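You operate a simulated robot arm through the tools that you are given. There is no shell and no other tool. Be economical: measure what you need, move in short steps, check, and stop when the job is done.

Carry out the task below with a simulated robot arm. There is one attempt and no reset: what you move stays moved.

## Task
Take the grey dust pail and leave it on the top of the stacked sacks. Take the green glue brush and leave it on the top of the stacked sacks. Fetch the pink wiping pad and set it on the top of the stacked sacks. Put the folded orange cloth on the deck of the plain pallet away on the top of the mast shelf. Put the 6 mm mesh frame from the upper middle shelf of the blue frame rack on top of the white sheet. Do these in any order. Set down upright: grey dust pail, green glue brush.

The check looks at the end state, three seconds after you hand in, the way a careful person would. Anything else that was tipped, shoved, dropped, spilled or broken makes it a failure. Flat cloth is picked up by pressing the open fingertips on it (5 to 10 N) and closing them slowly along it; thin cloth reads only 2 to 8 mm in the jaws.

## Robot
A 5-joint arm with a three-finger gripper on a trunk, on a base that drives. Base frame: it is fixed to the floor where the robot stands at the start and does not move with it; the origin is under the middle of the robot, x ahead of it, y to its left, z up. Lengths are in m, angles in rad, forces in N, time in s.
With the tool pointing down near the work surface it reaches from about 0.26 to 0.64 m from the robot's upright axis, wherever it stands. Its first joint turns from -2.897 to 2.897 rad. Places, roughly: folded orange cloth (7x5x4 cm) [-2.5, 0.7, 0.6]; green glue brush (8x5x8 cm) [-1.8, -1.3, 0.9]; grey dust pail (19x19x26 cm) [0.5, 0.2, 0.5]; mesh frame [-5.25, -2.25, 1]; pink wiping pad (8x6x4 cm) [-2.6, 0.5, 0.6]; top of the mast shelf (49x14 cm) [-1.38, 4.86, 0.84]; top of the stacked sacks [-0.5, -1.5, 0.8]; white sheet (57x40x5 cm) [-2.4, -1.4, 1.2]. The tool tilts only in the upright plane through the base axis and itself; it spins freely about its own axis. Payload 1.37 kg.
Tool frame: the origin (TCP) lies between the finger pads and is the grasp point; the fingertips stand 0.016 m ahead of it; z points along the fingers, y is the line along which they close. Largest opening 0.101 m; the body of the gripper starts 0.082 m behind the TCP.
Orientation is told as [roll, pitch, yaw] about the base's x, y, z axes, in that order, counted from this pose: with the fingers straight down and closing along the base's y, the tool's x points along the base's -x, its y along +y and its z along -z.

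## Interface
- The arm moves only by the tool servo_tool. Its argument "moves" is a list of rows, each a list of 2 entries, a list of its own where there are three numbers: the shift along the tool's x, y, z in units of 250 mm (1.0 is 250 mm), then the turn, a rotation vector about the tool's x, y, z in units of 45 degrees (1.0 is 45 degrees). In form: [[[tx, ty, tz], [ax, ay, az]], ...]. A call has 1 to 12 rows; each row is the pose to reach, as a shift and turn from the pose commanded when the call began, along the tool's axes at that moment. "hand" is the finger opening in m, from 0 to 0.101, set as the call begins (left out, the last holds). A call with a number of a shift or a turn outside -1 to 1 is refused whole. A row lasts 0.2 s, in which the tool goes at most 0.05 m and 0.15 rad; a call with a longer step from one row to the next is refused whole, and so is a gripper value outside its range. Where a pose cannot be reached the arm comes as near as it can. A force on the tool above 40 N (or 10 N above the force at the start of the call, whichever is more), or a blocked arm, ends the call early, and 0.2 s more pass. Each finger travels about 0.045 m/s and halts on what it meets, pressing with about 22 N; the grip force reading is that of the motor and also rises with nothing between the fingers. The clock runs only during rows and for 0.2 s after the last one: add rows that repeat a pose to give the fingers time. The reply holds the time, the measured pose of the TCP, the force on the tool along the base axes, the opening and the grip force, in the units named above and with some noise, with the torque about the TCP (base axes, N m) and any sound that the robot's microphone picked up.
- Cameras (640 x 400 px; columns grow to the right, rows downward): "scene" is now at [0.021, 0.1795, 1.3177]; the picture's right is [-0.03, -1.00, 0.00], its down [-0.76, 0.02, -0.65] and it looks along [0.65, -0.02, -0.76] (base axes); focal length 259 px, centre (320, 200). "wrist" rides on the gripper at [0.072, 0.02, -0.104] in the tool frame; the picture's right is [-0.26, 0.96, 0.00], its down [-0.76, -0.21, -0.62] and it looks along [-0.60, -0.16, 0.78] (tool axes); focal length 265 px, centre (320, 200). There is no depth. A picture from a camera that has moved, and an enlarged one, comes with that camera's place and axes in the base frame and with its lens. The place of the scene camera against the robot may be out by one fixed shift of up to 0.018 m in any direction.
- get_image(camera): a new picture of that camera. No time passes.
- raise_lower(by): slides the trunk up (or, below 0, down) by that many m; the arm and the scene camera ride with it, the base frame stays. It gives what a move gives, with no picture.
- steer(legs): drives the robot by 1 to 6 legs, each [ahead, left, turn to the left] in m, m and rad, along the robot's own axes; the way and the turn of a leg run together, so that a leg with both is an arc; at most 1.5 m and 3.142 rad a leg. The arm and the cameras ride along, it lands a little off, and it stops where it bumps. It gives what a move gives.
- aim_head(pan, tilt): turns the head with the scene camera to pan (to the left, within 2.705 rad either way) and tilt (down, from -0.506 to 1.204), counted from straight ahead of the robot. It gives what a move gives.
- inspect(camera, box): a new picture of the part [left, top, right, bottom] of that camera's present view, enlarged. No time passes.
- hand_in(): hands the job in; it is judged then, once.

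Work in short steps. Places have to be worked out from the pictures, the camera data and where the tool is seen: move nearer, look again, correct. Check each grasp and each placing, and mend what went wrong. You have 165 turns and 112 pictures in all, those below and enlarged ones among them. Open the gripper and draw the arm clear of the work before you hand the job in, unless the task says otherwise; then end with one line.

The tools are called after "Emit:" as a command line: name --argument value ..., lists and objects as JSON in quotes. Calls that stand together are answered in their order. servo_tool: Moves the arm, as the interface text tells. Its arguments: {"type":"object","properties":{"moves":{"type":"array","items":{"type":"array"}},"hand":{"type":"number"}},"required":["moves"]} The other tools are called the same way: raise_lower (by) slides the trunk up or down; steer (legs) drives the base; aim_head (pan, tilt) turns the head that bears the scene camera; get_image (camera) takes a picture; inspect (camera, box) takes an enlarged picture of a part of a camera's view; hand_in () hands the job in.

At the start:

```text
time: 0.0
tool_pos: [0.449, 0.0734, 0.7416]
orientation: [0.0, -0.001, 0.001]
contact_force: [-0.5, -0.4, 0.3]
ft_torque: [-0.04, 0.02, -0.03]
opening: 0.1004
finger_force: 0.1
trunk travel left (down, up): [-0.25, 0.34]
robot x, y, heading: [-0.0016, -0.0006, 0.0]
head pan, tilt: [-0.03, 0.869]
```

scene: 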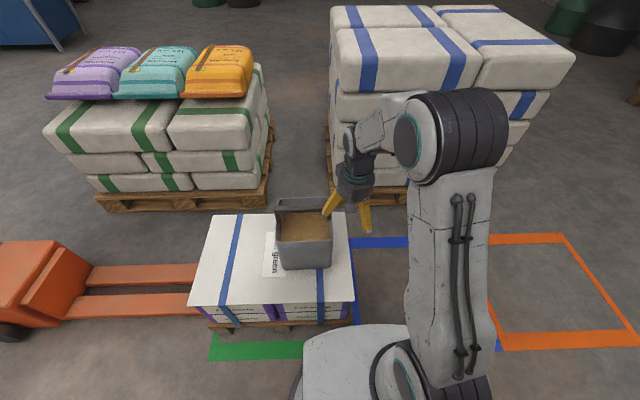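
wrist: 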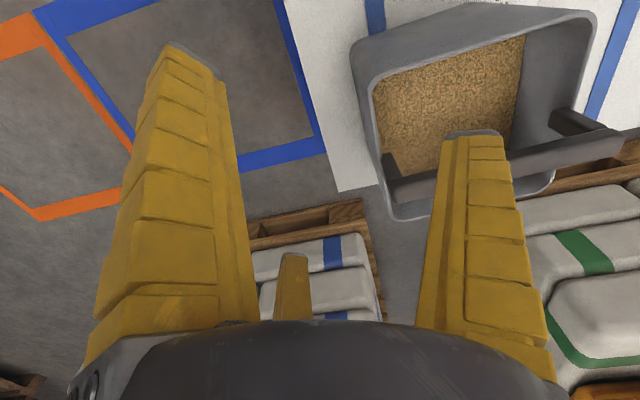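

The pail with sawdust sits on the low white stack ahead. I look around first to find the other places.

Emit:
aim_head --pan -1.3 --tilt 0.4

Emit:
get_image --camera "scene"

Emit:
aim_head --pan -2.5 --tilt 0.4

Emit:
get_image --camera "scene"

Emit:
aim_head --pan 2.6 --tilt 0.4

Emit:
get_image --camera "scene"

Emit:
aim_head --pan 1.5 --tilt 0.4

Emit:
get_image --camera "scene"

```text
time: 1.4
tool_pos: [0.4479, 0.0734, 0.7401]
orientation: [0.001, 0.0, 0.0]
contact_force: [0.3, -0.6, 0.4]
ft_torque: [-0.02, 0.01, -0.02]
opening: 0.1008
finger_force: 0.0
trunk travel left (down, up): [-0.25, 0.34]
robot x, y, heading: [-0.0007, -0.002, 0.002]
head pan, tilt: [-1.3, 0.4]
```

```text
109 pictures are left
camera scene: at [-0.0314, 0.0926, 1.3582], right [-0.96, -0.27, 0.0], down [-0.1, 0.38, -0.92], along [0.25, -0.89, -0.39], focal length 259 px, centre (320, 200)
```

scene: 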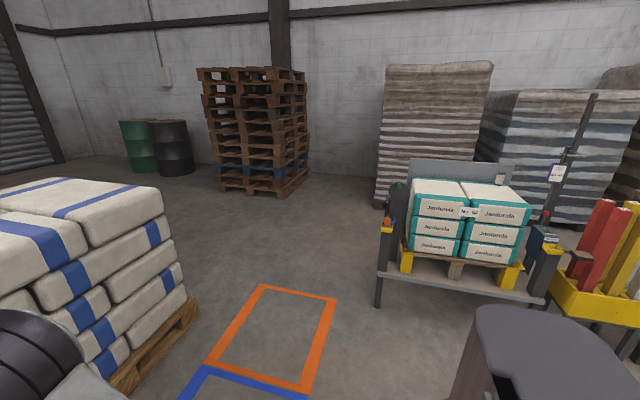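

```text
time: 2.9
tool_pos: [0.4502, 0.0736, 0.7413]
orientation: [0.0, 0.0, 0.001]
contact_force: [-0.5, 0.3, 0.1]
ft_torque: [0.0, -0.02, -0.01]
opening: 0.1006
finger_force: 0.1
trunk travel left (down, up): [-0.25, 0.34]
robot x, y, heading: [0.002, 0.0019, 0.001]
head pan, tilt: [-2.499, 0.4]
```

```text
108 pictures are left
camera scene: at [-0.1303, 0.1263, 1.3583], right [-0.6, 0.8, 0.0], down [0.31, 0.23, -0.92], along [-0.74, -0.55, -0.39], focal length 259 px, centre (320, 200)
```

scene: 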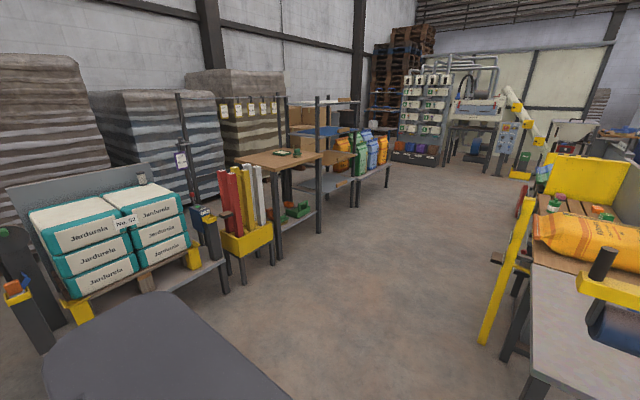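

```text
time: 6.8
tool_pos: [0.4494, 0.0727, 0.7411]
orientation: [0.001, -0.001, 0.0]
contact_force: [0.4, -0.1, 0.0]
ft_torque: [0.02, 0.04, 0.01]
opening: 0.1006
finger_force: 0.1
trunk travel left (down, up): [-0.25, 0.34]
robot x, y, heading: [0.001, -0.0004, -0.002]
head pan, tilt: [2.601, 0.4]
```

```text
107 pictures are left
camera scene: at [-0.1356, 0.2296, 1.3583], right [0.52, 0.86, 0.0], down [0.33, -0.2, -0.92], along [-0.79, 0.47, -0.39], focal length 259 px, centre (320, 200)
```

scene: 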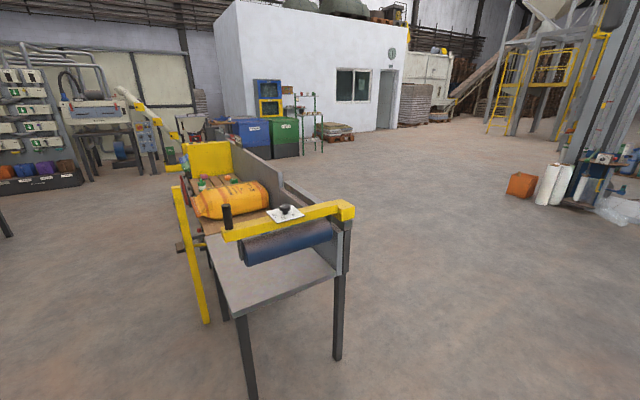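

```text
time: 8.2
tool_pos: [0.4492, 0.0744, 0.74]
orientation: [-0.001, 0.001, 0.0]
contact_force: [0.4, 0.2, -0.1]
ft_torque: [-0.01, -0.01, 0.05]
opening: 0.1005
finger_force: 0.1
trunk travel left (down, up): [-0.25, 0.34]
robot x, y, heading: [0.0026, 0.0018, 0.003]
head pan, tilt: [1.499, 0.4]
```

```text
106 pictures are left
camera scene: at [-0.0496, 0.2743, 1.3583], right [1.0, -0.07, 0.0], down [-0.03, -0.39, -0.92], along [0.07, 0.92, -0.39], focal length 259 px, centre (320, 200)
```

scene: 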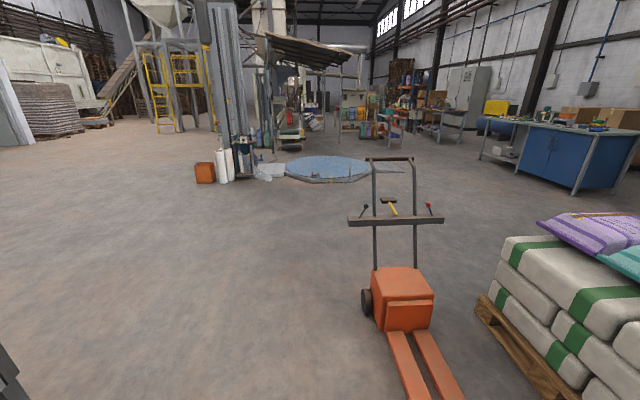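

The stacked sacks are the teal bags at (-0.5,-1.5). Now a close look at the pail for where it can be grasped.

Emit:
aim_head --pan 0.0 --tilt 0.869

Emit:
inspect --camera "scene" --box '[190, 160, 430, 310]'

Emit:
inspect --camera "wrist" --box '[320, 0, 640, 240]'

```text
time: 9.8
tool_pos: [0.4487, 0.0734, 0.7397]
orientation: [0.001, -0.002, -0.001]
contact_force: [0.2, 0.2, 0.7]
ft_torque: [0.0, 0.01, -0.02]
opening: 0.1006
finger_force: 0.0
trunk travel left (down, up): [-0.25, 0.34]
robot x, y, heading: [-0.0019, 0.0038, 0.001]
head pan, tilt: [0.0, 0.869]
```

```text
2.67 times, centred on (310, 235) of scene
camera zoom: at [0.021, 0.1819, 1.3177], right [0.0, -1.0, 0.0], down [-0.76, 0.0, -0.65], along [0.65, 0.0, -0.76], focal length 690 px, centre (347, 107)
```

zoom: 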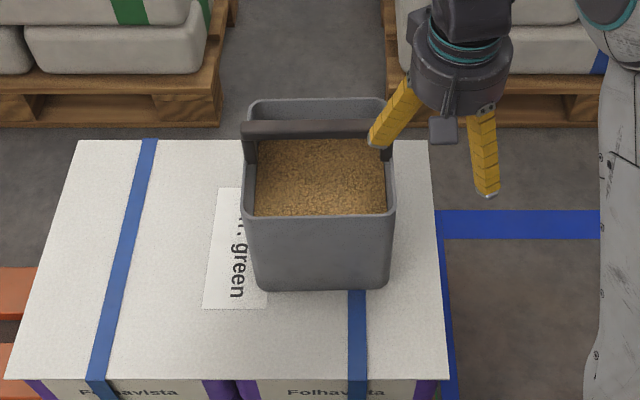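

```text
1.67 times, centred on (480, 120) of wrist
camera zoom: at [0.3769, 0.0939, 0.8443], right [0.26, 0.96, 0.0], down [0.76, -0.21, 0.62], along [0.6, -0.16, -0.78], focal length 442 px, centre (53, 333)
```

zoom: 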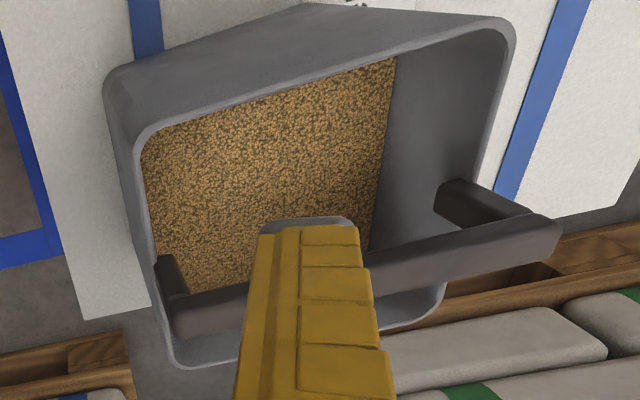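

The pail has a fixed bar handle along y, which I put at about (0.545, 0.222, 0.635). I move above it while turning the tool so it closes along x.

Emit:
servo_tool --moves '[[[-0.064, 0.1, 0], [0, 0, 0.166]], [[-0.128, 0.2, 0], [0, 0, 0.333]], [[-0.192, 0.3, 0], [0, 0, 0.5]], [[-0.256, 0.4, 0], [0, 0, 0.666]], [[-0.32, 0.5, 0], [0, 0, 0.833]], [[-0.384, 0.596, 0], [0, 0, 1]], [[-0.384, 0.596, 0], [0, 0, 1]]]' --hand 0.1

Emit:
servo_tool --moves '[[[0, 0, 0], [0, 0, 0.166]], [[0, 0, 0], [0, 0, 0.333]], [[0, 0, 0], [0, 0, 0.5]], [[0, 0, 0], [0, 0, 0.666]], [[0, 0, 0], [0, 0, 0.833]], [[0, 0, 0], [0, 0, 1]], [[0, 0, 0], [0, 0, 1]]]'

Emit:
get_image --camera "wrist"

Emit:
inspect --camera "scene" --box '[190, 100, 430, 250]'

```text
time: 11.4
tool_pos: [0.5456, 0.2218, 0.7415]
orientation: [0.0, -0.001, -0.787]
contact_force: [-0.4, 0.9, -0.1]
ft_torque: [-0.01, 0.03, 0.0]
opening: 0.1
finger_force: 0.1
trunk travel left (down, up): [-0.25, 0.34]
robot x, y, heading: [0.0004, -0.0048, 0.003]
head pan, tilt: [0.0, 0.869]
```

```text
time: 13.0
tool_pos: [0.5449, 0.223, 0.7412]
orientation: [0.0, 0.001, -1.573]
contact_force: [-0.3, -0.4, 0.6]
ft_torque: [0.0, 0.0, -0.01]
opening: 0.0998
finger_force: 0.0
trunk travel left (down, up): [-0.25, 0.34]
robot x, y, heading: [-0.0005, 0.0015, -0.0]
head pan, tilt: [0.0, 0.869]
```

```text
103 pictures are left
camera wrist: at [0.5649, 0.2949, 0.8444], right [0.96, -0.27, 0.0], down [-0.21, -0.76, 0.62], along [-0.17, -0.6, -0.78], focal length 265 px, centre (320, 200)
```

wrist: 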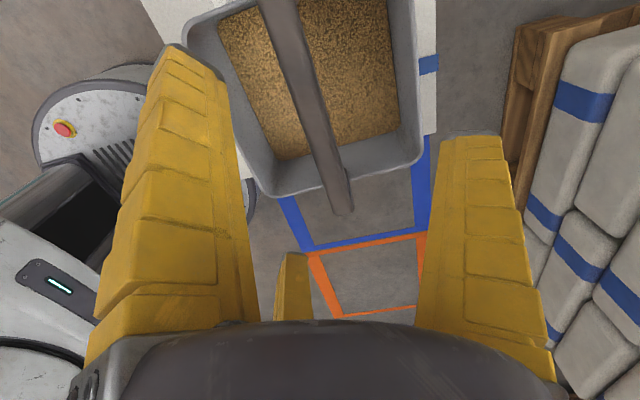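

```text
2.67 times, centred on (310, 175) of scene
camera zoom: at [0.021, 0.1819, 1.3176], right [0.0, -1.0, 0.0], down [-0.76, 0.0, -0.65], along [0.65, 0.0, -0.76], focal length 690 px, centre (347, 267)
```

zoom: 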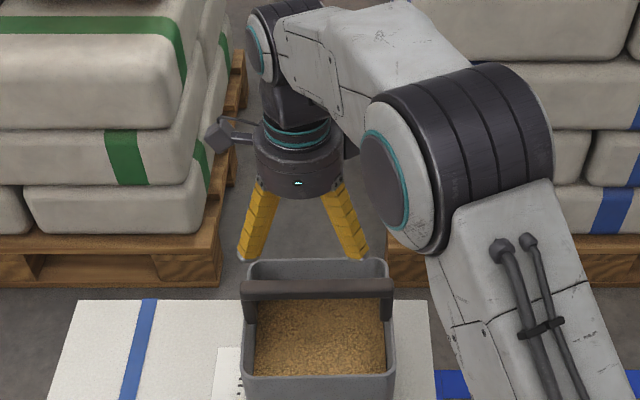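

Bar axis refined to x≈0.538, y centre ≈0.217, z≈0.64. I shift slightly, descend to a TCP height of about 0.640, and look.

Emit:
servo_tool --moves '[[[-0.02, -0.028, 0.1], [0, 0, 0]], [[-0.02, -0.028, 0.2], [0, 0, 0]], [[-0.02, -0.028, 0.3], [0, 0, 0]], [[-0.02, -0.028, 0.4], [0, 0, 0]], [[-0.02, -0.028, 0.4], [0, 0, 0]]]'

Emit:
get_image --camera "wrist"

Emit:
inspect --camera "scene" --box '[230, 140, 390, 240]'

```text
time: 14.2
tool_pos: [0.5377, 0.2181, 0.6394]
orientation: [-0.001, 0.0, -1.571]
contact_force: [-0.7, 0.0, -0.5]
ft_torque: [-0.02, -0.01, 0.01]
opening: 0.0997
finger_force: 0.1
trunk travel left (down, up): [-0.25, 0.34]
robot x, y, heading: [-0.0038, 0.0033, -0.005]
head pan, tilt: [0.0, 0.869]
```

```text
101 pictures are left
camera wrist: at [0.5575, 0.2903, 0.7443], right [0.96, -0.26, 0.0], down [-0.21, -0.76, 0.62], along [-0.16, -0.6, -0.78], focal length 265 px, centre (320, 200)
```

wrist: 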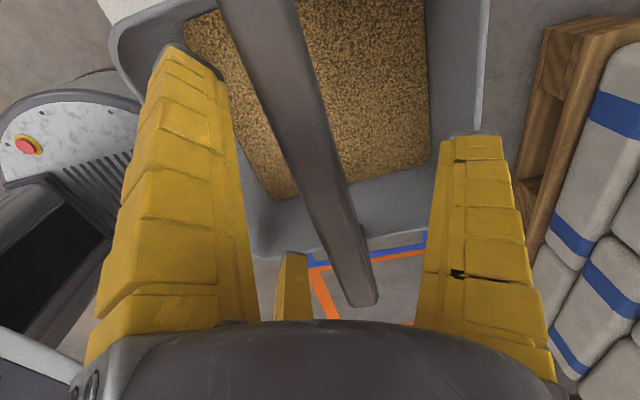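

```text
4.00 times, centred on (310, 190) of scene
camera zoom: at [0.0211, 0.1819, 1.3176], right [0.0, -1.0, 0.0], down [-0.76, 0.0, -0.65], along [0.65, 0.0, -0.76], focal length 1035 px, centre (360, 240)
```

zoom: 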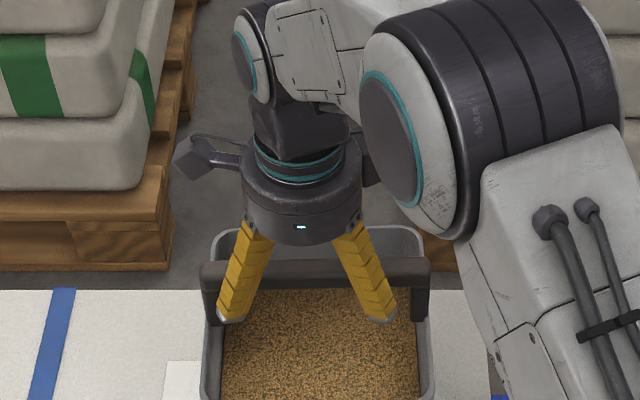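

The pictures show the bar between the fingers. I lower 8 mm more and close on it.

Emit:
servo_tool --moves '[[[0, 0, 0.032], [0, 0, 0]], [[0, 0, 0.032], [0, 0, 0]]]'

Emit:
servo_tool --moves '[[[0, 0, 0], [0, 0, 0]], [[0, 0, 0], [0, 0, 0]], [[0, 0, 0], [0, 0, 0]], [[0, 0, 0], [0, 0, 0]], [[0, 0, 0], [0, 0, 0]], [[0, 0, 0], [0, 0, 0]], [[0, 0, 0], [0, 0, 0]], [[0, 0, 0], [0, 0, 0]]]' --hand 0.0

Emit:
get_image --camera "wrist"

Emit:
inspect --camera "scene" --box '[230, 140, 390, 240]'

```text
time: 14.8
tool_pos: [0.5379, 0.2171, 0.6331]
orientation: [0.001, 0.001, -1.569]
contact_force: [0.6, 0.4, 0.4]
ft_torque: [-0.04, 0.05, -0.02]
opening: 0.1
finger_force: 0.0
trunk travel left (down, up): [-0.25, 0.34]
robot x, y, heading: [-0.0014, 0.0011, -0.0]
head pan, tilt: [0.0, 0.869]
```

```text
time: 16.6
tool_pos: [0.5397, 0.2177, 0.6323]
orientation: [0.0, 0.0, -1.569]
contact_force: [0.4, 1.9, 0.2]
ft_torque: [0.07, 0.05, 0.26]
opening: 0.0306
finger_force: 22.0
trunk travel left (down, up): [-0.25, 0.34]
robot x, y, heading: [-0.0023, -0.0043, 0.0]
head pan, tilt: [0.0, 0.869]
```

```text
99 pictures are left
camera wrist: at [0.558, 0.2902, 0.7363], right [0.96, -0.26, 0.0], down [-0.21, -0.76, 0.62], along [-0.16, -0.6, -0.78], focal length 265 px, centre (320, 200)
```

wrist: 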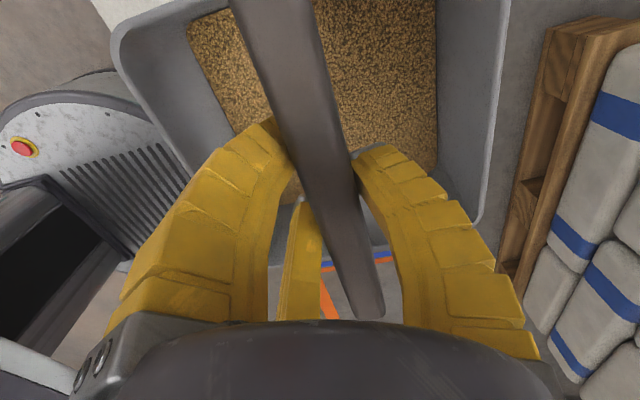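

```text
4.00 times, centred on (310, 190) of scene
camera zoom: at [0.0212, 0.182, 1.3176], right [0.0, -1.0, 0.0], down [-0.76, 0.0, -0.65], along [0.65, 0.0, -0.76], focal length 1035 px, centre (360, 240)
```

zoom: 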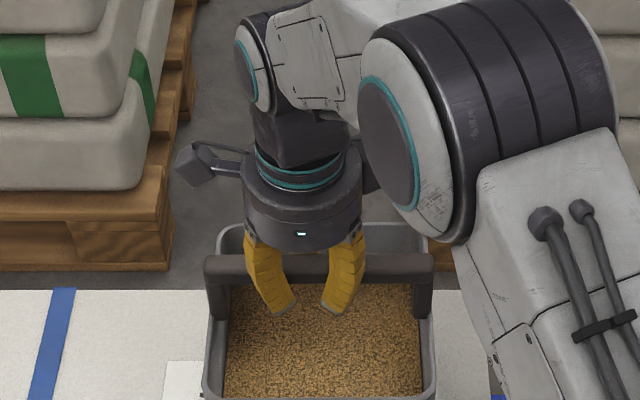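

The soft fingers have the bar at 30 mm opening and 22 N. I raise the trunk a little and check the weight.

Emit:
raise_lower --by 0.05

Emit:
get_image --camera "scene"

```text
time: 17.5
tool_pos: [0.5386, 0.2167, 0.6831]
orientation: [0.0, 0.0, -1.57]
contact_force: [-0.4, -0.2, -0.1]
ft_torque: [0.0, -0.01, -0.01]
opening: 0.0001
finger_force: 21.8
trunk travel left (down, up): [-0.3, 0.29]
robot x, y, heading: [-0.0007, 0.0021, -0.006]
head pan, tilt: [0.0, 0.869]
```

```text
97 pictures are left
camera scene: at [0.0212, 0.182, 1.3677], right [0.0, -1.0, 0.0], down [-0.76, 0.0, -0.65], along [0.65, 0.0, -0.76], focal length 259 px, centre (320, 200)
```

scene: 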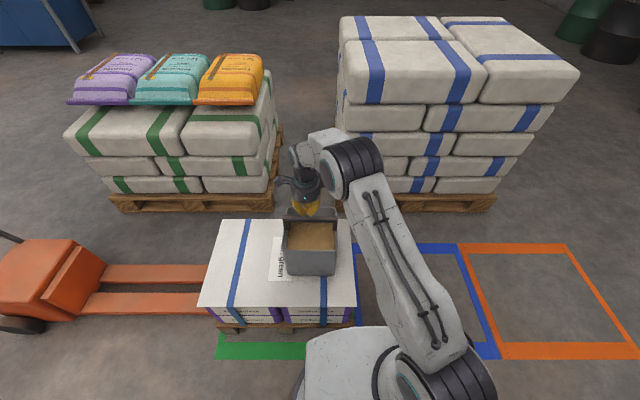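

The bar slipped out, since the grip was too high. I open again and estimate the bar's height.

Emit:
servo_tool --moves '[[[0, 0, 0], [0, 0, 0]], [[0, 0, 0], [0, 0, 0]], [[0, 0, 0], [0, 0, 0]], [[0, 0, 0], [0, 0, 0]], [[0, 0, 0], [0, 0, 0]], [[0, 0, 0], [0, 0, 0]], [[0, 0, 0], [0, 0, 0]]]' --hand 0.101

Emit:
get_image --camera "wrist"

Emit:
inspect --camera "scene" --box '[230, 170, 390, 270]'

```text
time: 19.1
tool_pos: [0.5384, 0.217, 0.683]
orientation: [-0.001, 0.0, -1.571]
contact_force: [0.5, 0.4, 0.5]
ft_torque: [0.0, 0.01, 0.0]
opening: 0.1005
finger_force: 0.1
trunk travel left (down, up): [-0.3, 0.29]
robot x, y, heading: [0.0018, 0.0004, -0.002]
head pan, tilt: [0.0, 0.869]
```

```text
96 pictures are left
camera wrist: at [0.5579, 0.2902, 0.7864], right [0.96, -0.26, 0.0], down [-0.21, -0.76, 0.62], along [-0.16, -0.6, -0.78], focal length 265 px, centre (320, 200)
```

wrist: 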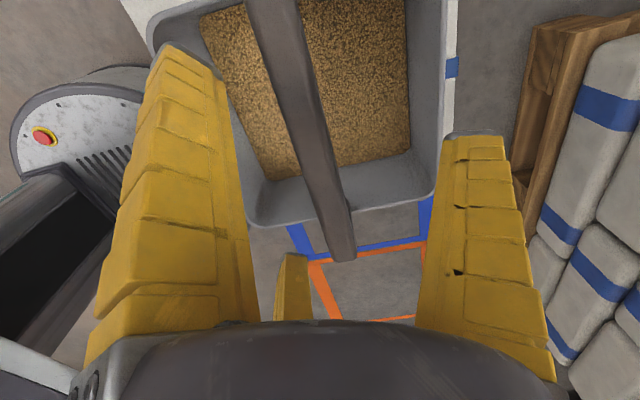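

```text
4.00 times, centred on (310, 220) of scene
camera zoom: at [0.021, 0.1819, 1.3676], right [0.0, -1.0, 0.0], down [-0.76, 0.0, -0.65], along [0.65, 0.0, -0.76], focal length 1035 px, centre (360, 120)
```

zoom: 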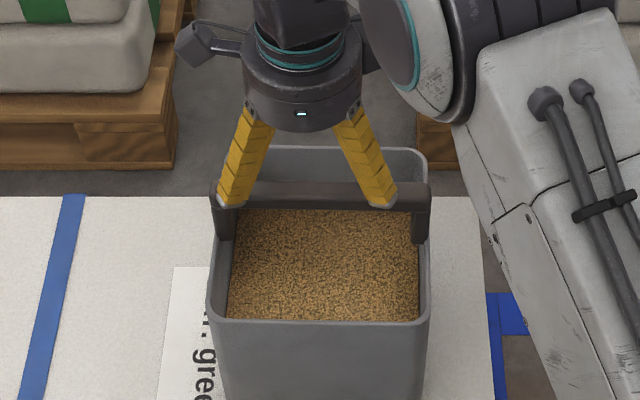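

The bar spans about 3 cm near z≈0.64. I go deeper this time (TCP ≈0.615) so the pads sit fully around it, then close and lift gently with the arm.

Emit:
servo_tool --moves '[[[0, 0, 0.1], [0, 0, 0]], [[0, 0, 0.2], [0, 0, 0]], [[0, 0.004, 0.272], [0, 0, 0]], [[0, 0.004, 0.272], [0, 0, 0]]]'

Emit:
servo_tool --moves '[[[0, 0, 0], [0, 0, 0]], [[0, 0, 0], [0, 0, 0]], [[0, 0, 0], [0, 0, 0]], [[0, 0, 0], [0, 0, 0]], [[0, 0, 0], [0, 0, 0]], [[0, 0, 0], [0, 0, 0]], [[0, 0, 0], [0, 0, 0]], [[0, 0, 0], [0, 0, 0]], [[0, 0, 0], [0, 0, 0]], [[0, 0, 0], [0, 0, 0]]]' --hand 0.0

Emit:
servo_tool --moves '[[[0, 0, -0.01], [0, 0, 0]], [[0, 0, -0.02], [0, 0, 0]], [[0, 0, -0.02], [0, 0, 0]]]'

```text
time: 20.1
tool_pos: [0.5384, 0.2173, 0.6143]
orientation: [-0.001, 0.0, -1.571]
contact_force: [-2.0, 0.2, 1.4]
ft_torque: [-0.02, -0.04, -0.05]
opening: 0.1011
finger_force: 0.0
trunk travel left (down, up): [-0.3, 0.29]
robot x, y, heading: [0.0007, -0.0008, -0.001]
head pan, tilt: [0.0, 0.869]
```

```text
time: 22.3
tool_pos: [0.5395, 0.2182, 0.6159]
orientation: [0.001, 0.0, -1.571]
contact_force: [-0.6, -0.4, -7.8]
ft_torque: [0.02, 0.15, -0.03]
opening: 0.0119
finger_force: 21.5
trunk travel left (down, up): [-0.3, 0.29]
robot x, y, heading: [0.0002, 0.0, 0.006]
head pan, tilt: [0.0, 0.869]
```

```text
time: 23.1
tool_pos: [0.5405, 0.2176, 0.6196]
orientation: [0.0, 0.0, -1.571]
contact_force: [0.1, -0.2, -7.6]
ft_torque: [0.06, 0.13, 0.02]
opening: 0.0116
finger_force: 22.1
trunk travel left (down, up): [-0.3, 0.29]
robot x, y, heading: [-0.0016, 0.0007, 0.001]
head pan, tilt: [0.0, 0.869]
```

The force reads -7.6 N with the opening at 12 mm, so it seems to bear the weight now. I lift 3 cm and look.

Emit:
servo_tool --moves '[[[0, 0, -0.03], [0, 0, 0]], [[0, 0, -0.06], [0, 0, 0]], [[0, 0, -0.09], [0, 0, 0]], [[0, 0, -0.12], [0, 0, 0]], [[0, 0, -0.12], [0, 0, 0]]]'

Emit:
inspect --camera "scene" --box '[210, 150, 370, 300]'

Emit:
get_image --camera "wrist"

```text
time: 24.3
tool_pos: [0.5401, 0.2177, 0.6488]
orientation: [-0.001, -0.001, -1.57]
contact_force: [0.6, -0.1, -7.0]
ft_torque: [0.03, 0.09, -0.03]
opening: 0.0116
finger_force: 22.0
trunk travel left (down, up): [-0.3, 0.29]
robot x, y, heading: [-0.0031, -0.003, -0.001]
head pan, tilt: [0.0, 0.869]
```

```text
2.67 times, centred on (290, 225) of scene
camera zoom: at [0.0216, 0.1821, 1.3676], right [0.0, -1.0, 0.0], down [-0.76, 0.0, -0.65], along [0.65, 0.0, -0.76], focal length 690 px, centre (400, 133)
```

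zoom: 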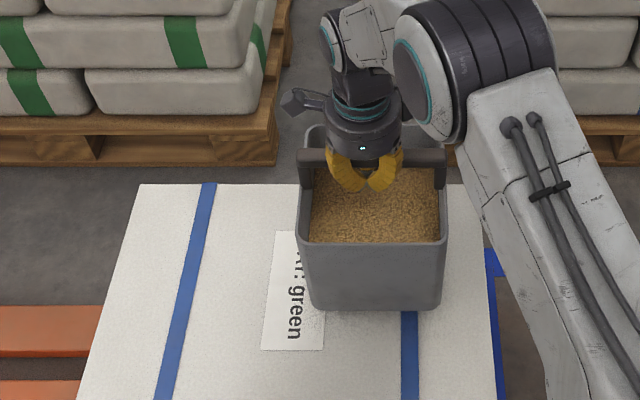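

```text
93 pictures are left
camera wrist: at [0.559, 0.29, 0.7529], right [0.96, -0.26, 0.0], down [-0.21, -0.76, 0.62], along [-0.17, -0.6, -0.78], focal length 265 px, centre (320, 200)
```

wrist: 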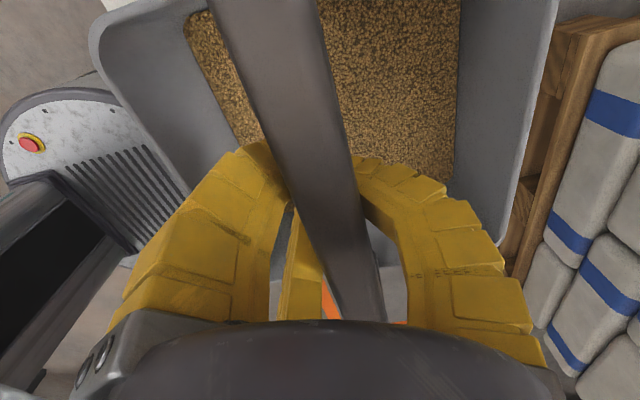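

The pail hangs level at about 7 N. I raise the trunk fully, then back off and turn toward the sacks.

Emit:
raise_lower --by 0.29

Emit:
steer --legs '[[-0.2, 0, 0], [0, 0, -1.571]]'

Emit:
aim_head --pan 0.0 --tilt 0.6

Emit:
get_image --camera "scene"

```text
time: 27.2
tool_pos: [0.5391, 0.2187, 0.9397]
orientation: [0.0, -0.001, -1.572]
contact_force: [0.5, -0.7, -7.0]
ft_torque: [0.03, 0.1, -0.02]
opening: 0.0113
finger_force: 22.6
trunk travel left (down, up): [-0.59, 0.0]
robot x, y, heading: [0.0027, -0.0002, -0.001]
head pan, tilt: [0.0, 0.869]
```

```text
time: 32.6
tool_pos: [0.0155, -0.541, 0.9387]
orientation: [0.001, 0.001, 3.135]
contact_force: [0.8, -0.5, -7.9]
ft_torque: [0.14, -0.04, 0.03]
opening: 0.0102
finger_force: 21.8
trunk travel left (down, up): [-0.59, 0.0]
robot x, y, heading: [-0.1982, -0.0052, -1.572]
head pan, tilt: [0.0, 0.869]
```

```text
time: 33.4
tool_pos: [0.0153, -0.5411, 0.9385]
orientation: [-0.002, -0.002, 3.137]
contact_force: [0.1, -0.7, -6.5]
ft_torque: [0.15, -0.05, 0.02]
opening: 0.01
finger_force: 22.2
trunk travel left (down, up): [-0.59, 0.0]
robot x, y, heading: [-0.1985, -0.0011, -1.576]
head pan, tilt: [0.0, 0.6]
```

```text
92 pictures are left
camera scene: at [-0.0206, -0.0235, 1.6799], right [-1.0, 0.0, 0.0], down [0.0, 0.57, -0.82], along [0.0, -0.82, -0.57], focal length 259 px, centre (320, 200)
```

scene: 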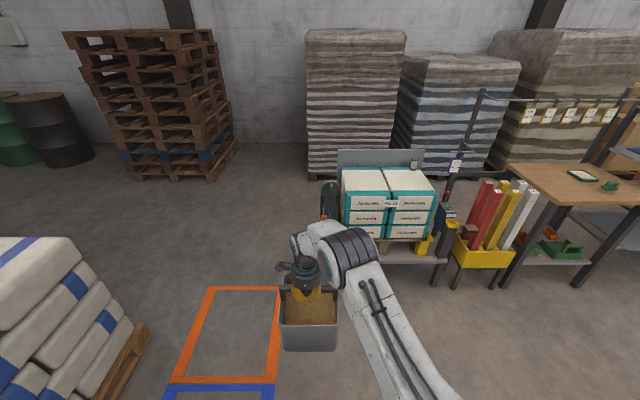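

Sack top is about x -0.72..-0.18, y -1.66..-1.33, z≈0.8. Before driving close, I check my own base's front extent looking down.

Emit:
aim_head --pan 0.0 --tilt 1.2

Emit:
get_image --camera "scene"

```text
time: 34.4
tool_pos: [0.0156, -0.54, 0.9398]
orientation: [-0.001, 0.002, 3.136]
contact_force: [0.2, -0.2, -7.4]
ft_torque: [0.13, -0.07, 0.03]
opening: 0.01
finger_force: 21.2
trunk travel left (down, up): [-0.59, 0.0]
robot x, y, heading: [-0.2009, 0.0024, -1.576]
head pan, tilt: [0.0, 1.201]
```

```text
91 pictures are left
camera scene: at [-0.0204, 0.0089, 1.6354], right [-1.0, 0.0, 0.0], down [0.0, 0.93, -0.36], along [0.0, -0.36, -0.93], focal length 259 px, centre (320, 200)
```

scene: 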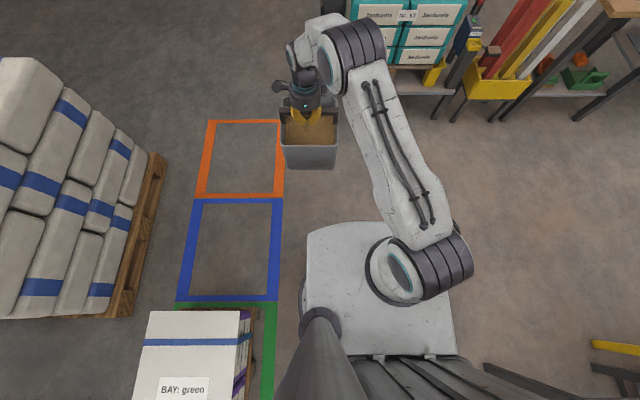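

The base is low with a radius around 0.3 m. I bring the pail up and in front of me, holding its orientation, before driving.

Emit:
servo_tool --moves '[[[-0.06, 0.02, -0.06], [0, 0, 0]], [[-0.12, 0.04, -0.12], [0, 0, 0]], [[-0.18, 0.06, -0.18], [0, 0, 0]], [[-0.24, 0.08, -0.24], [0, 0, 0]], [[-0.3, 0.1, -0.3], [0, 0, 0]], [[-0.36, 0.12, -0.36], [0, 0, 0]], [[-0.42, 0.14, -0.42], [0, 0, 0]], [[-0.48, 0.16, -0.48], [0, 0, 0]], [[-0.54, 0.18, -0.52], [0, 0, 0]], [[-0.6, 0.2, -0.52], [0, 0, 0]], [[-0.62, 0.2, -0.52], [0, 0, 0]], [[-0.62, 0.2, -0.52], [0, 0, 0]]]'

Emit:
steer --legs '[[0.7, -0.17, 0.0]]'

Emit:
aim_head --pan 0.0 --tilt 0.9

Emit:
get_image --camera "scene"

Emit:
get_image --camera "wrist"

```text
time: 37.0
tool_pos: [-0.1407, -0.5892, 1.0691]
orientation: [-0.003, -0.001, 3.135]
contact_force: [-0.1, -1.1, -7.2]
ft_torque: [0.17, -0.05, -0.02]
opening: 0.0101
finger_force: 21.9
trunk travel left (down, up): [-0.59, 0.0]
robot x, y, heading: [-0.2046, -0.0026, -1.578]
head pan, tilt: [0.0, 1.201]
```

```text
time: 41.0
tool_pos: [-0.315, -1.2981, 1.0686]
orientation: [-0.001, 0.001, 3.137]
contact_force: [0.0, -0.6, -7.6]
ft_torque: [0.14, 0.0, 0.04]
opening: 0.0098
finger_force: 21.8
trunk travel left (down, up): [-0.59, 0.0]
robot x, y, heading: [-0.3753, -0.7053, -1.576]
head pan, tilt: [0.0, 1.201]
```

```text
time: 41.8
tool_pos: [-0.3161, -1.2982, 1.0684]
orientation: [-0.002, -0.001, 3.137]
contact_force: [1.0, -0.1, -7.0]
ft_torque: [0.15, -0.04, 0.03]
opening: 0.0096
finger_force: 22.0
trunk travel left (down, up): [-0.59, 0.0]
robot x, y, heading: [-0.3743, -0.7039, -1.573]
head pan, tilt: [0.0, 0.901]
```

```text
90 pictures are left
camera scene: at [-0.1952, -0.7188, 1.6552], right [-1.0, 0.01, 0.0], down [0.0, 0.78, -0.62], along [0.0, -0.62, -0.78], focal length 259 px, centre (320, 200)
```

scene: 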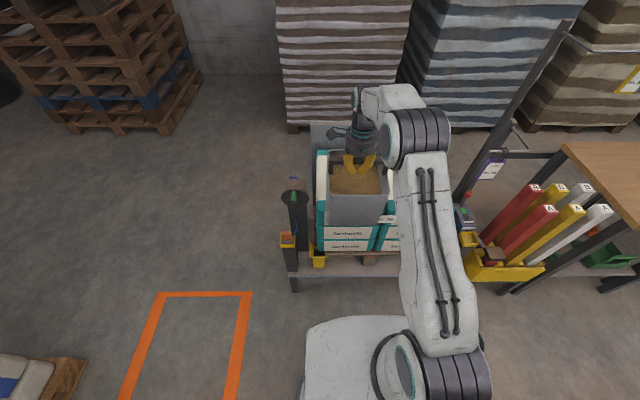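

```text
89 pictures are left
camera wrist: at [-0.2438, -1.3175, 1.1725], right [-0.27, -0.96, 0.0], down [-0.75, 0.21, 0.62], along [-0.6, 0.17, -0.78], focal length 265 px, centre (320, 200)
```

wrist: 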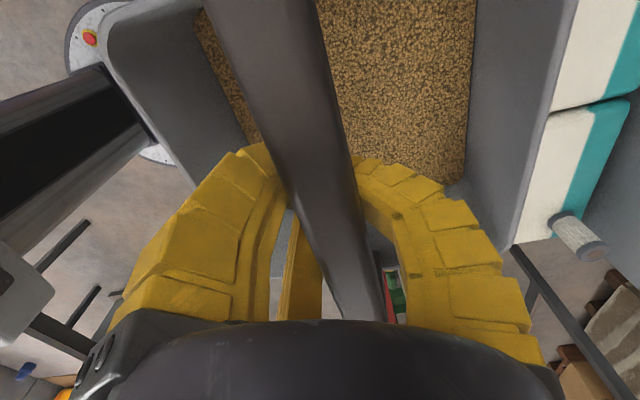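

The pail's underside is at ~0.847, clear of the sack top. I go ahead 0.155 m so it's above the left sack.

Emit:
steer --legs '[[0.155, 0, 0.0]]'

Emit:
get_image --camera "scene"

Emit:
get_image --camera "wrist"

```text
time: 43.2
tool_pos: [-0.3168, -1.453, 1.0678]
orientation: [-0.004, 0.001, 3.133]
contact_force: [-0.5, -0.3, -8.2]
ft_torque: [0.19, -0.06, 0.0]
opening: 0.0095
finger_force: 22.1
trunk travel left (down, up): [-0.59, 0.0]
robot x, y, heading: [-0.3716, -0.8614, -1.577]
head pan, tilt: [0.0, 0.901]
```

```text
88 pictures are left
camera scene: at [-0.1962, -0.8752, 1.6552], right [-1.0, 0.01, 0.0], down [0.01, 0.78, -0.62], along [0.0, -0.62, -0.78], focal length 259 px, centre (320, 200)
```

scene: 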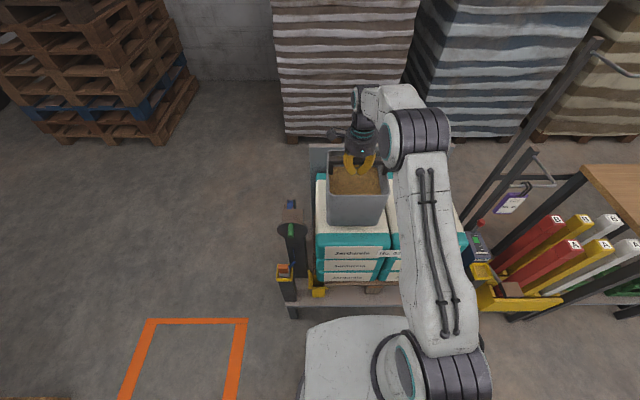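

```text
87 pictures are left
camera wrist: at [-0.2457, -1.4734, 1.1719], right [-0.27, -0.96, 0.0], down [-0.75, 0.21, 0.62], along [-0.6, 0.17, -0.78], focal length 265 px, centre (320, 200)
```

wrist: 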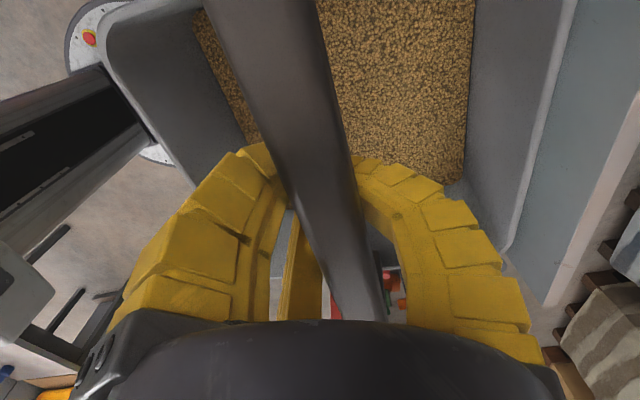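

The pail is over the left sack with clearance to the back panel. I lower in small steps, watching for the load to go off.

Emit:
servo_tool --moves '[[[0, 0, 0.02], [0, 0, 0]], [[0, 0, 0.04], [0, 0, 0]], [[0, 0, 0.06], [0, 0, 0]], [[0, 0, 0.08], [0, 0, 0]], [[0, 0, 0.1], [0, 0, 0]], [[0, 0, 0.12], [0, 0, 0]]]'

Emit:
inspect --camera "scene" --box '[270, 120, 430, 300]'

```text
time: 44.6
tool_pos: [-0.3157, -1.452, 1.0386]
orientation: [0.001, 0.001, 3.135]
contact_force: [-0.6, 0.4, -7.8]
ft_torque: [0.15, -0.06, 0.03]
opening: 0.0095
finger_force: 22.1
trunk travel left (down, up): [-0.59, 0.0]
robot x, y, heading: [-0.3763, -0.8609, -1.579]
head pan, tilt: [0.0, 0.901]
```

```text
2.22 times, centred on (350, 210) of scene
camera zoom: at [-0.1962, -0.8738, 1.6552], right [-1.0, 0.01, 0.0], down [0.01, 0.78, -0.62], along [0.0, -0.62, -0.78], focal length 575 px, centre (253, 178)
```

zoom: 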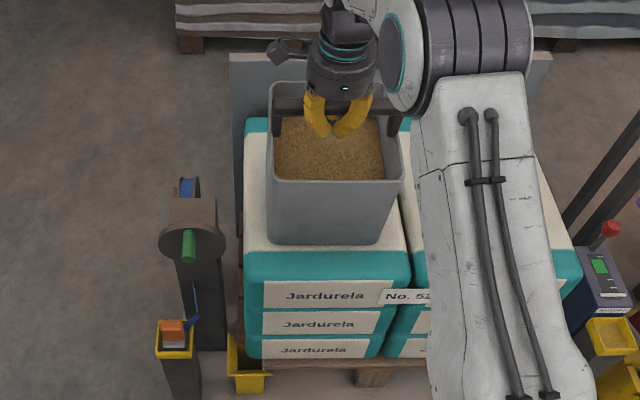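

Still hanging. I keep lowering by 4 mm steps.

Emit:
servo_tool --moves '[[[0, 0, 0.016], [0, 0, 0]], [[0, 0, 0.032], [0, 0, 0]], [[0, 0, 0.048], [0, 0, 0]], [[0, 0, 0.056], [0, 0, 0]]]'

Emit:
servo_tool --moves '[[[0, 0, 0.012], [0, 0, 0]], [[0, 0, 0.024], [0, 0, 0]]]'

```text
time: 45.6
tool_pos: [-0.3166, -1.4523, 1.0264]
orientation: [-0.001, 0.001, 3.135]
contact_force: [0.2, -1.4, -3.1]
ft_torque: [0.15, 0.01, 0.04]
opening: 0.0079
finger_force: 21.9
trunk travel left (down, up): [-0.59, 0.0]
robot x, y, heading: [-0.3746, -0.8643, -1.579]
head pan, tilt: [0.0, 0.901]
```

```text
time: 46.2
tool_pos: [-0.3174, -1.4516, 1.0179]
orientation: [-0.003, 0.002, 3.135]
contact_force: [0.5, 0.0, -0.8]
ft_torque: [0.05, -0.02, -0.02]
opening: 0.0017
finger_force: 22.1
trunk travel left (down, up): [-0.59, 0.0]
robot x, y, heading: [-0.3815, -0.8637, -1.58]
head pan, tilt: [0.0, 0.901]
```

The load is off and the pail stands on the sack. I open, then rise straight up.

Emit:
servo_tool --moves '[[[0, 0, 0], [0, 0, 0]], [[0, 0, 0], [0, 0, 0]], [[0, 0, 0], [0, 0, 0]], [[0, 0, 0], [0, 0, 0]], [[0, 0, 0], [0, 0, 0]], [[0, 0, 0], [0, 0, 0]], [[0, 0, 0], [0, 0, 0]], [[0, 0, 0], [0, 0, 0]]]' --hand 0.101

Emit:
servo_tool --moves '[[[0, 0, -0.08], [0, 0, 0]], [[0, 0, -0.16], [0, 0, 0]], [[0, 0, -0.24], [0, 0, 0]], [[0, 0, -0.32], [0, 0, 0]], [[0, 0, -0.4], [0, 0, 0]], [[0, 0, -0.48], [0, 0, 0]], [[0, 0, -0.48], [0, 0, 0]]]'

Emit:
inspect --camera "scene" --box '[270, 100, 430, 300]'

```text
time: 48.0
tool_pos: [-0.3179, -1.4515, 1.0207]
orientation: [-0.001, 0.0, 3.136]
contact_force: [0.3, -0.6, 0.1]
ft_torque: [0.0, -0.01, 0.0]
opening: 0.1004
finger_force: 0.0
trunk travel left (down, up): [-0.59, 0.0]
robot x, y, heading: [-0.3712, -0.8618, -1.581]
head pan, tilt: [0.0, 0.901]
```

```text
time: 49.6
tool_pos: [-0.3173, -1.4524, 1.1387]
orientation: [-0.001, 0.0, 3.136]
contact_force: [-0.2, 1.0, -0.5]
ft_torque: [0.01, 0.02, -0.01]
opening: 0.1007
finger_force: 0.0
trunk travel left (down, up): [-0.59, 0.0]
robot x, y, heading: [-0.3709, -0.8629, -1.576]
head pan, tilt: [0.0, 0.901]
```

```text
2.00 times, centred on (350, 200) of scene
camera zoom: at [-0.1963, -0.873, 1.6552], right [-1.0, 0.01, 0.0], down [0.01, 0.78, -0.62], along [0.0, -0.62, -0.78], focal length 518 px, centre (260, 200)
```

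zoom: 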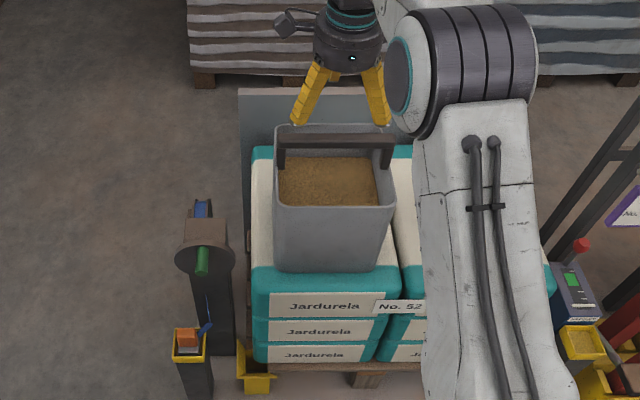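

The pail stands upright. Next the brush on the wooden table at about (-1.8,-1.3): I back off and strafe right along the aisle, and look.

Emit:
steer --legs '[[-0.4, 0, 0.0], [0, -1.35, 0]]'

Emit:
aim_head --pan -0.2 --tilt 0.6

Emit:
get_image --camera "scene"

```text
time: 58.5
tool_pos: [-1.6653, -1.0394, 1.1396]
orientation: [-0.002, -0.001, 3.131]
contact_force: [-0.2, -0.7, 0.1]
ft_torque: [-0.02, 0.01, 0.0]
opening: 0.1005
finger_force: 0.1
trunk travel left (down, up): [-0.59, 0.0]
robot x, y, heading: [-1.7247, -0.4507, -1.582]
head pan, tilt: [0.0, 0.901]
```

```text
time: 59.2
tool_pos: [-1.6647, -1.0406, 1.1393]
orientation: [0.001, 0.0, 3.131]
contact_force: [0.3, 0.2, -0.1]
ft_torque: [0.0, 0.02, 0.01]
opening: 0.1007
finger_force: 0.1
trunk travel left (down, up): [-0.59, 0.0]
robot x, y, heading: [-1.722, -0.452, -1.58]
head pan, tilt: [-0.201, 0.6]
```

```text
84 pictures are left
camera scene: at [-1.5599, -0.4724, 1.68], right [-0.98, 0.21, 0.0], down [0.12, 0.55, -0.82], along [-0.17, -0.81, -0.57], focal length 259 px, centre (320, 200)
```

scene: 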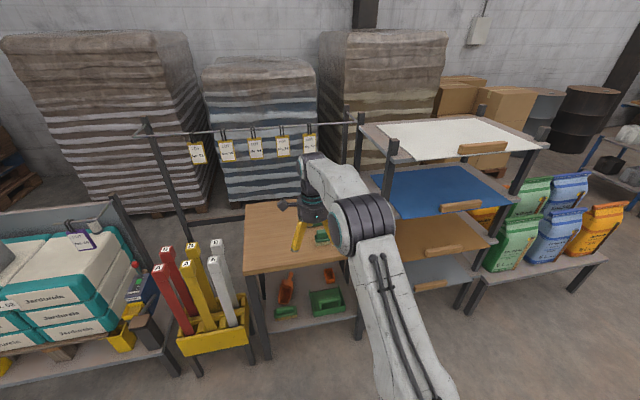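

The white sheet is on the top shelf at right; a green brush is near the gripper on the table. Closer look.

Emit:
inspect --camera "scene" --box '[230, 180, 390, 330]'

Emit:
get_image --camera "wrist"

```text
2.67 times, centred on (310, 255) of scene
camera zoom: at [-1.5599, -0.4724, 1.68], right [-0.98, 0.21, 0.0], down [0.12, 0.55, -0.82], along [-0.17, -0.81, -0.57], focal length 690 px, centre (347, 53)
```

zoom: 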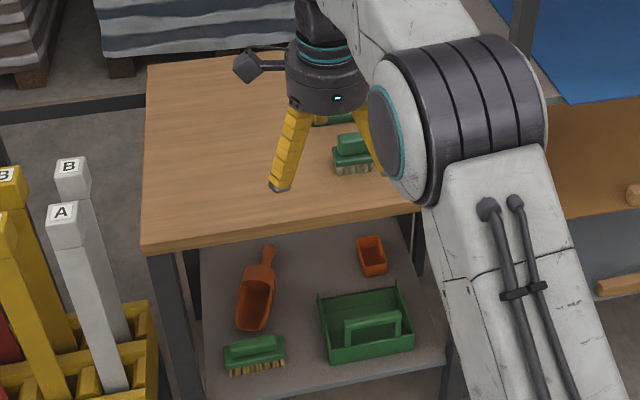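

```text
82 pictures are left
camera wrist: at [-1.5932, -1.06, 1.2428], right [-0.27, -0.96, 0.0], down [-0.75, 0.21, 0.62], along [-0.6, 0.17, -0.78], focal length 265 px, centre (320, 200)
```

wrist: 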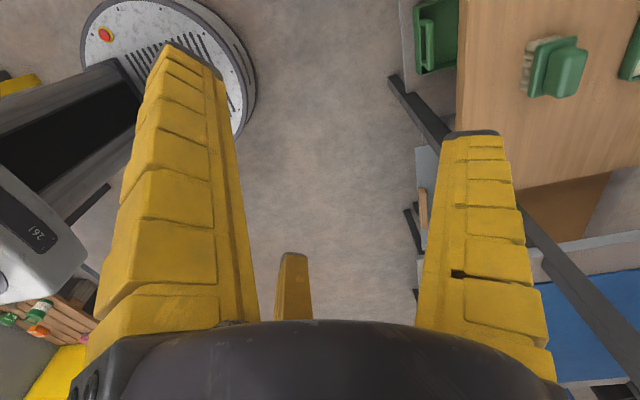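

The brush is at about (-1.742,-1.308). I drive so the tool hovers over it.

Emit:
steer --legs '[[0.265, -0.075, 0.0]]'

Emit:
get_image --camera "wrist"

Emit:
get_image --camera "scene"

```text
time: 61.2
tool_pos: [-1.7427, -1.3035, 1.1386]
orientation: [-0.002, 0.0, 3.132]
contact_force: [-0.4, -0.8, 0.3]
ft_torque: [0.03, -0.02, -0.04]
opening: 0.1008
finger_force: 0.1
trunk travel left (down, up): [-0.59, 0.0]
robot x, y, heading: [-1.796, -0.7168, -1.578]
head pan, tilt: [-0.201, 0.6]
```

```text
81 pictures are left
camera wrist: at [-1.6705, -1.3249, 1.2424], right [-0.27, -0.96, 0.0], down [-0.75, 0.21, 0.62], along [-0.6, 0.17, -0.78], focal length 265 px, centre (320, 200)
```

wrist: 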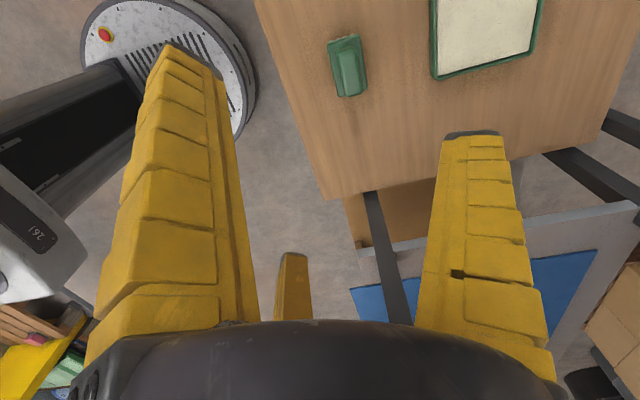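

```text
80 pictures are left
camera scene: at [-1.6379, -0.7376, 1.68], right [-0.98, 0.21, 0.0], down [0.12, 0.55, -0.82], along [-0.17, -0.81, -0.57], focal length 259 px, centre (320, 200)
```

scene: 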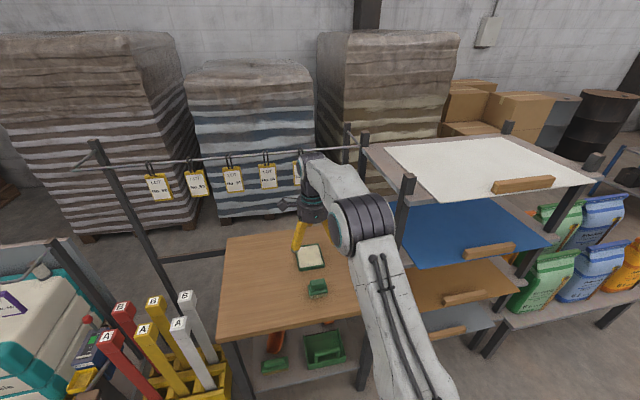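

Brush at about (-1.745,-1.332), its long axis along x, so the present closing direction suits. I shift and descend to z≈0.96, then look.

Emit:
servo_tool --moves '[[[-0.01, 0.1, 0.12], [0, 0, 0]], [[-0.01, 0.112, 0.24], [0, 0, 0]], [[-0.01, 0.112, 0.36], [0, 0, 0]], [[-0.01, 0.112, 0.48], [0, 0, 0]], [[-0.01, 0.112, 0.6], [0, 0, 0]], [[-0.01, 0.112, 0.7], [0, 0, 0]], [[-0.01, 0.112, 0.7], [0, 0, 0]]]'

Emit:
get_image --camera "wrist"

Emit:
inspect --camera "scene" --box '[240, 210, 400, 330]'

```text
time: 62.8
tool_pos: [-1.745, -1.3324, 0.9632]
orientation: [-0.002, 0.0, 3.133]
contact_force: [0.4, -0.1, 0.1]
ft_torque: [-0.01, 0.0, 0.01]
opening: 0.1007
finger_force: 0.1
trunk travel left (down, up): [-0.59, 0.0]
robot x, y, heading: [-1.7995, -0.716, -1.575]
head pan, tilt: [-0.201, 0.6]
```

```text
79 pictures are left
camera wrist: at [-1.6728, -1.3523, 1.0676], right [-0.27, -0.96, 0.0], down [-0.75, 0.21, 0.62], along [-0.6, 0.17, -0.78], focal length 265 px, centre (320, 200)
```

wrist: 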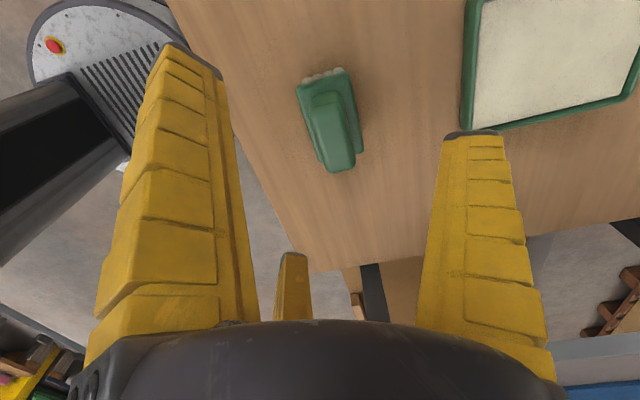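

```text
3.33 times, centred on (320, 270) of scene
camera zoom: at [-1.6377, -0.7364, 1.68], right [-0.98, 0.21, 0.0], down [0.12, 0.55, -0.83], along [-0.17, -0.81, -0.56], focal length 863 px, centre (320, -33)
```

zoom: 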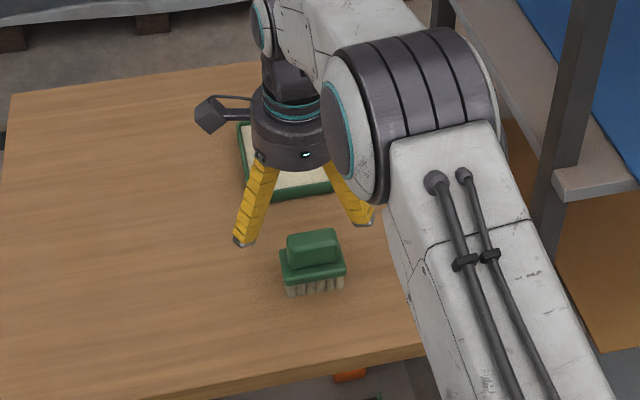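

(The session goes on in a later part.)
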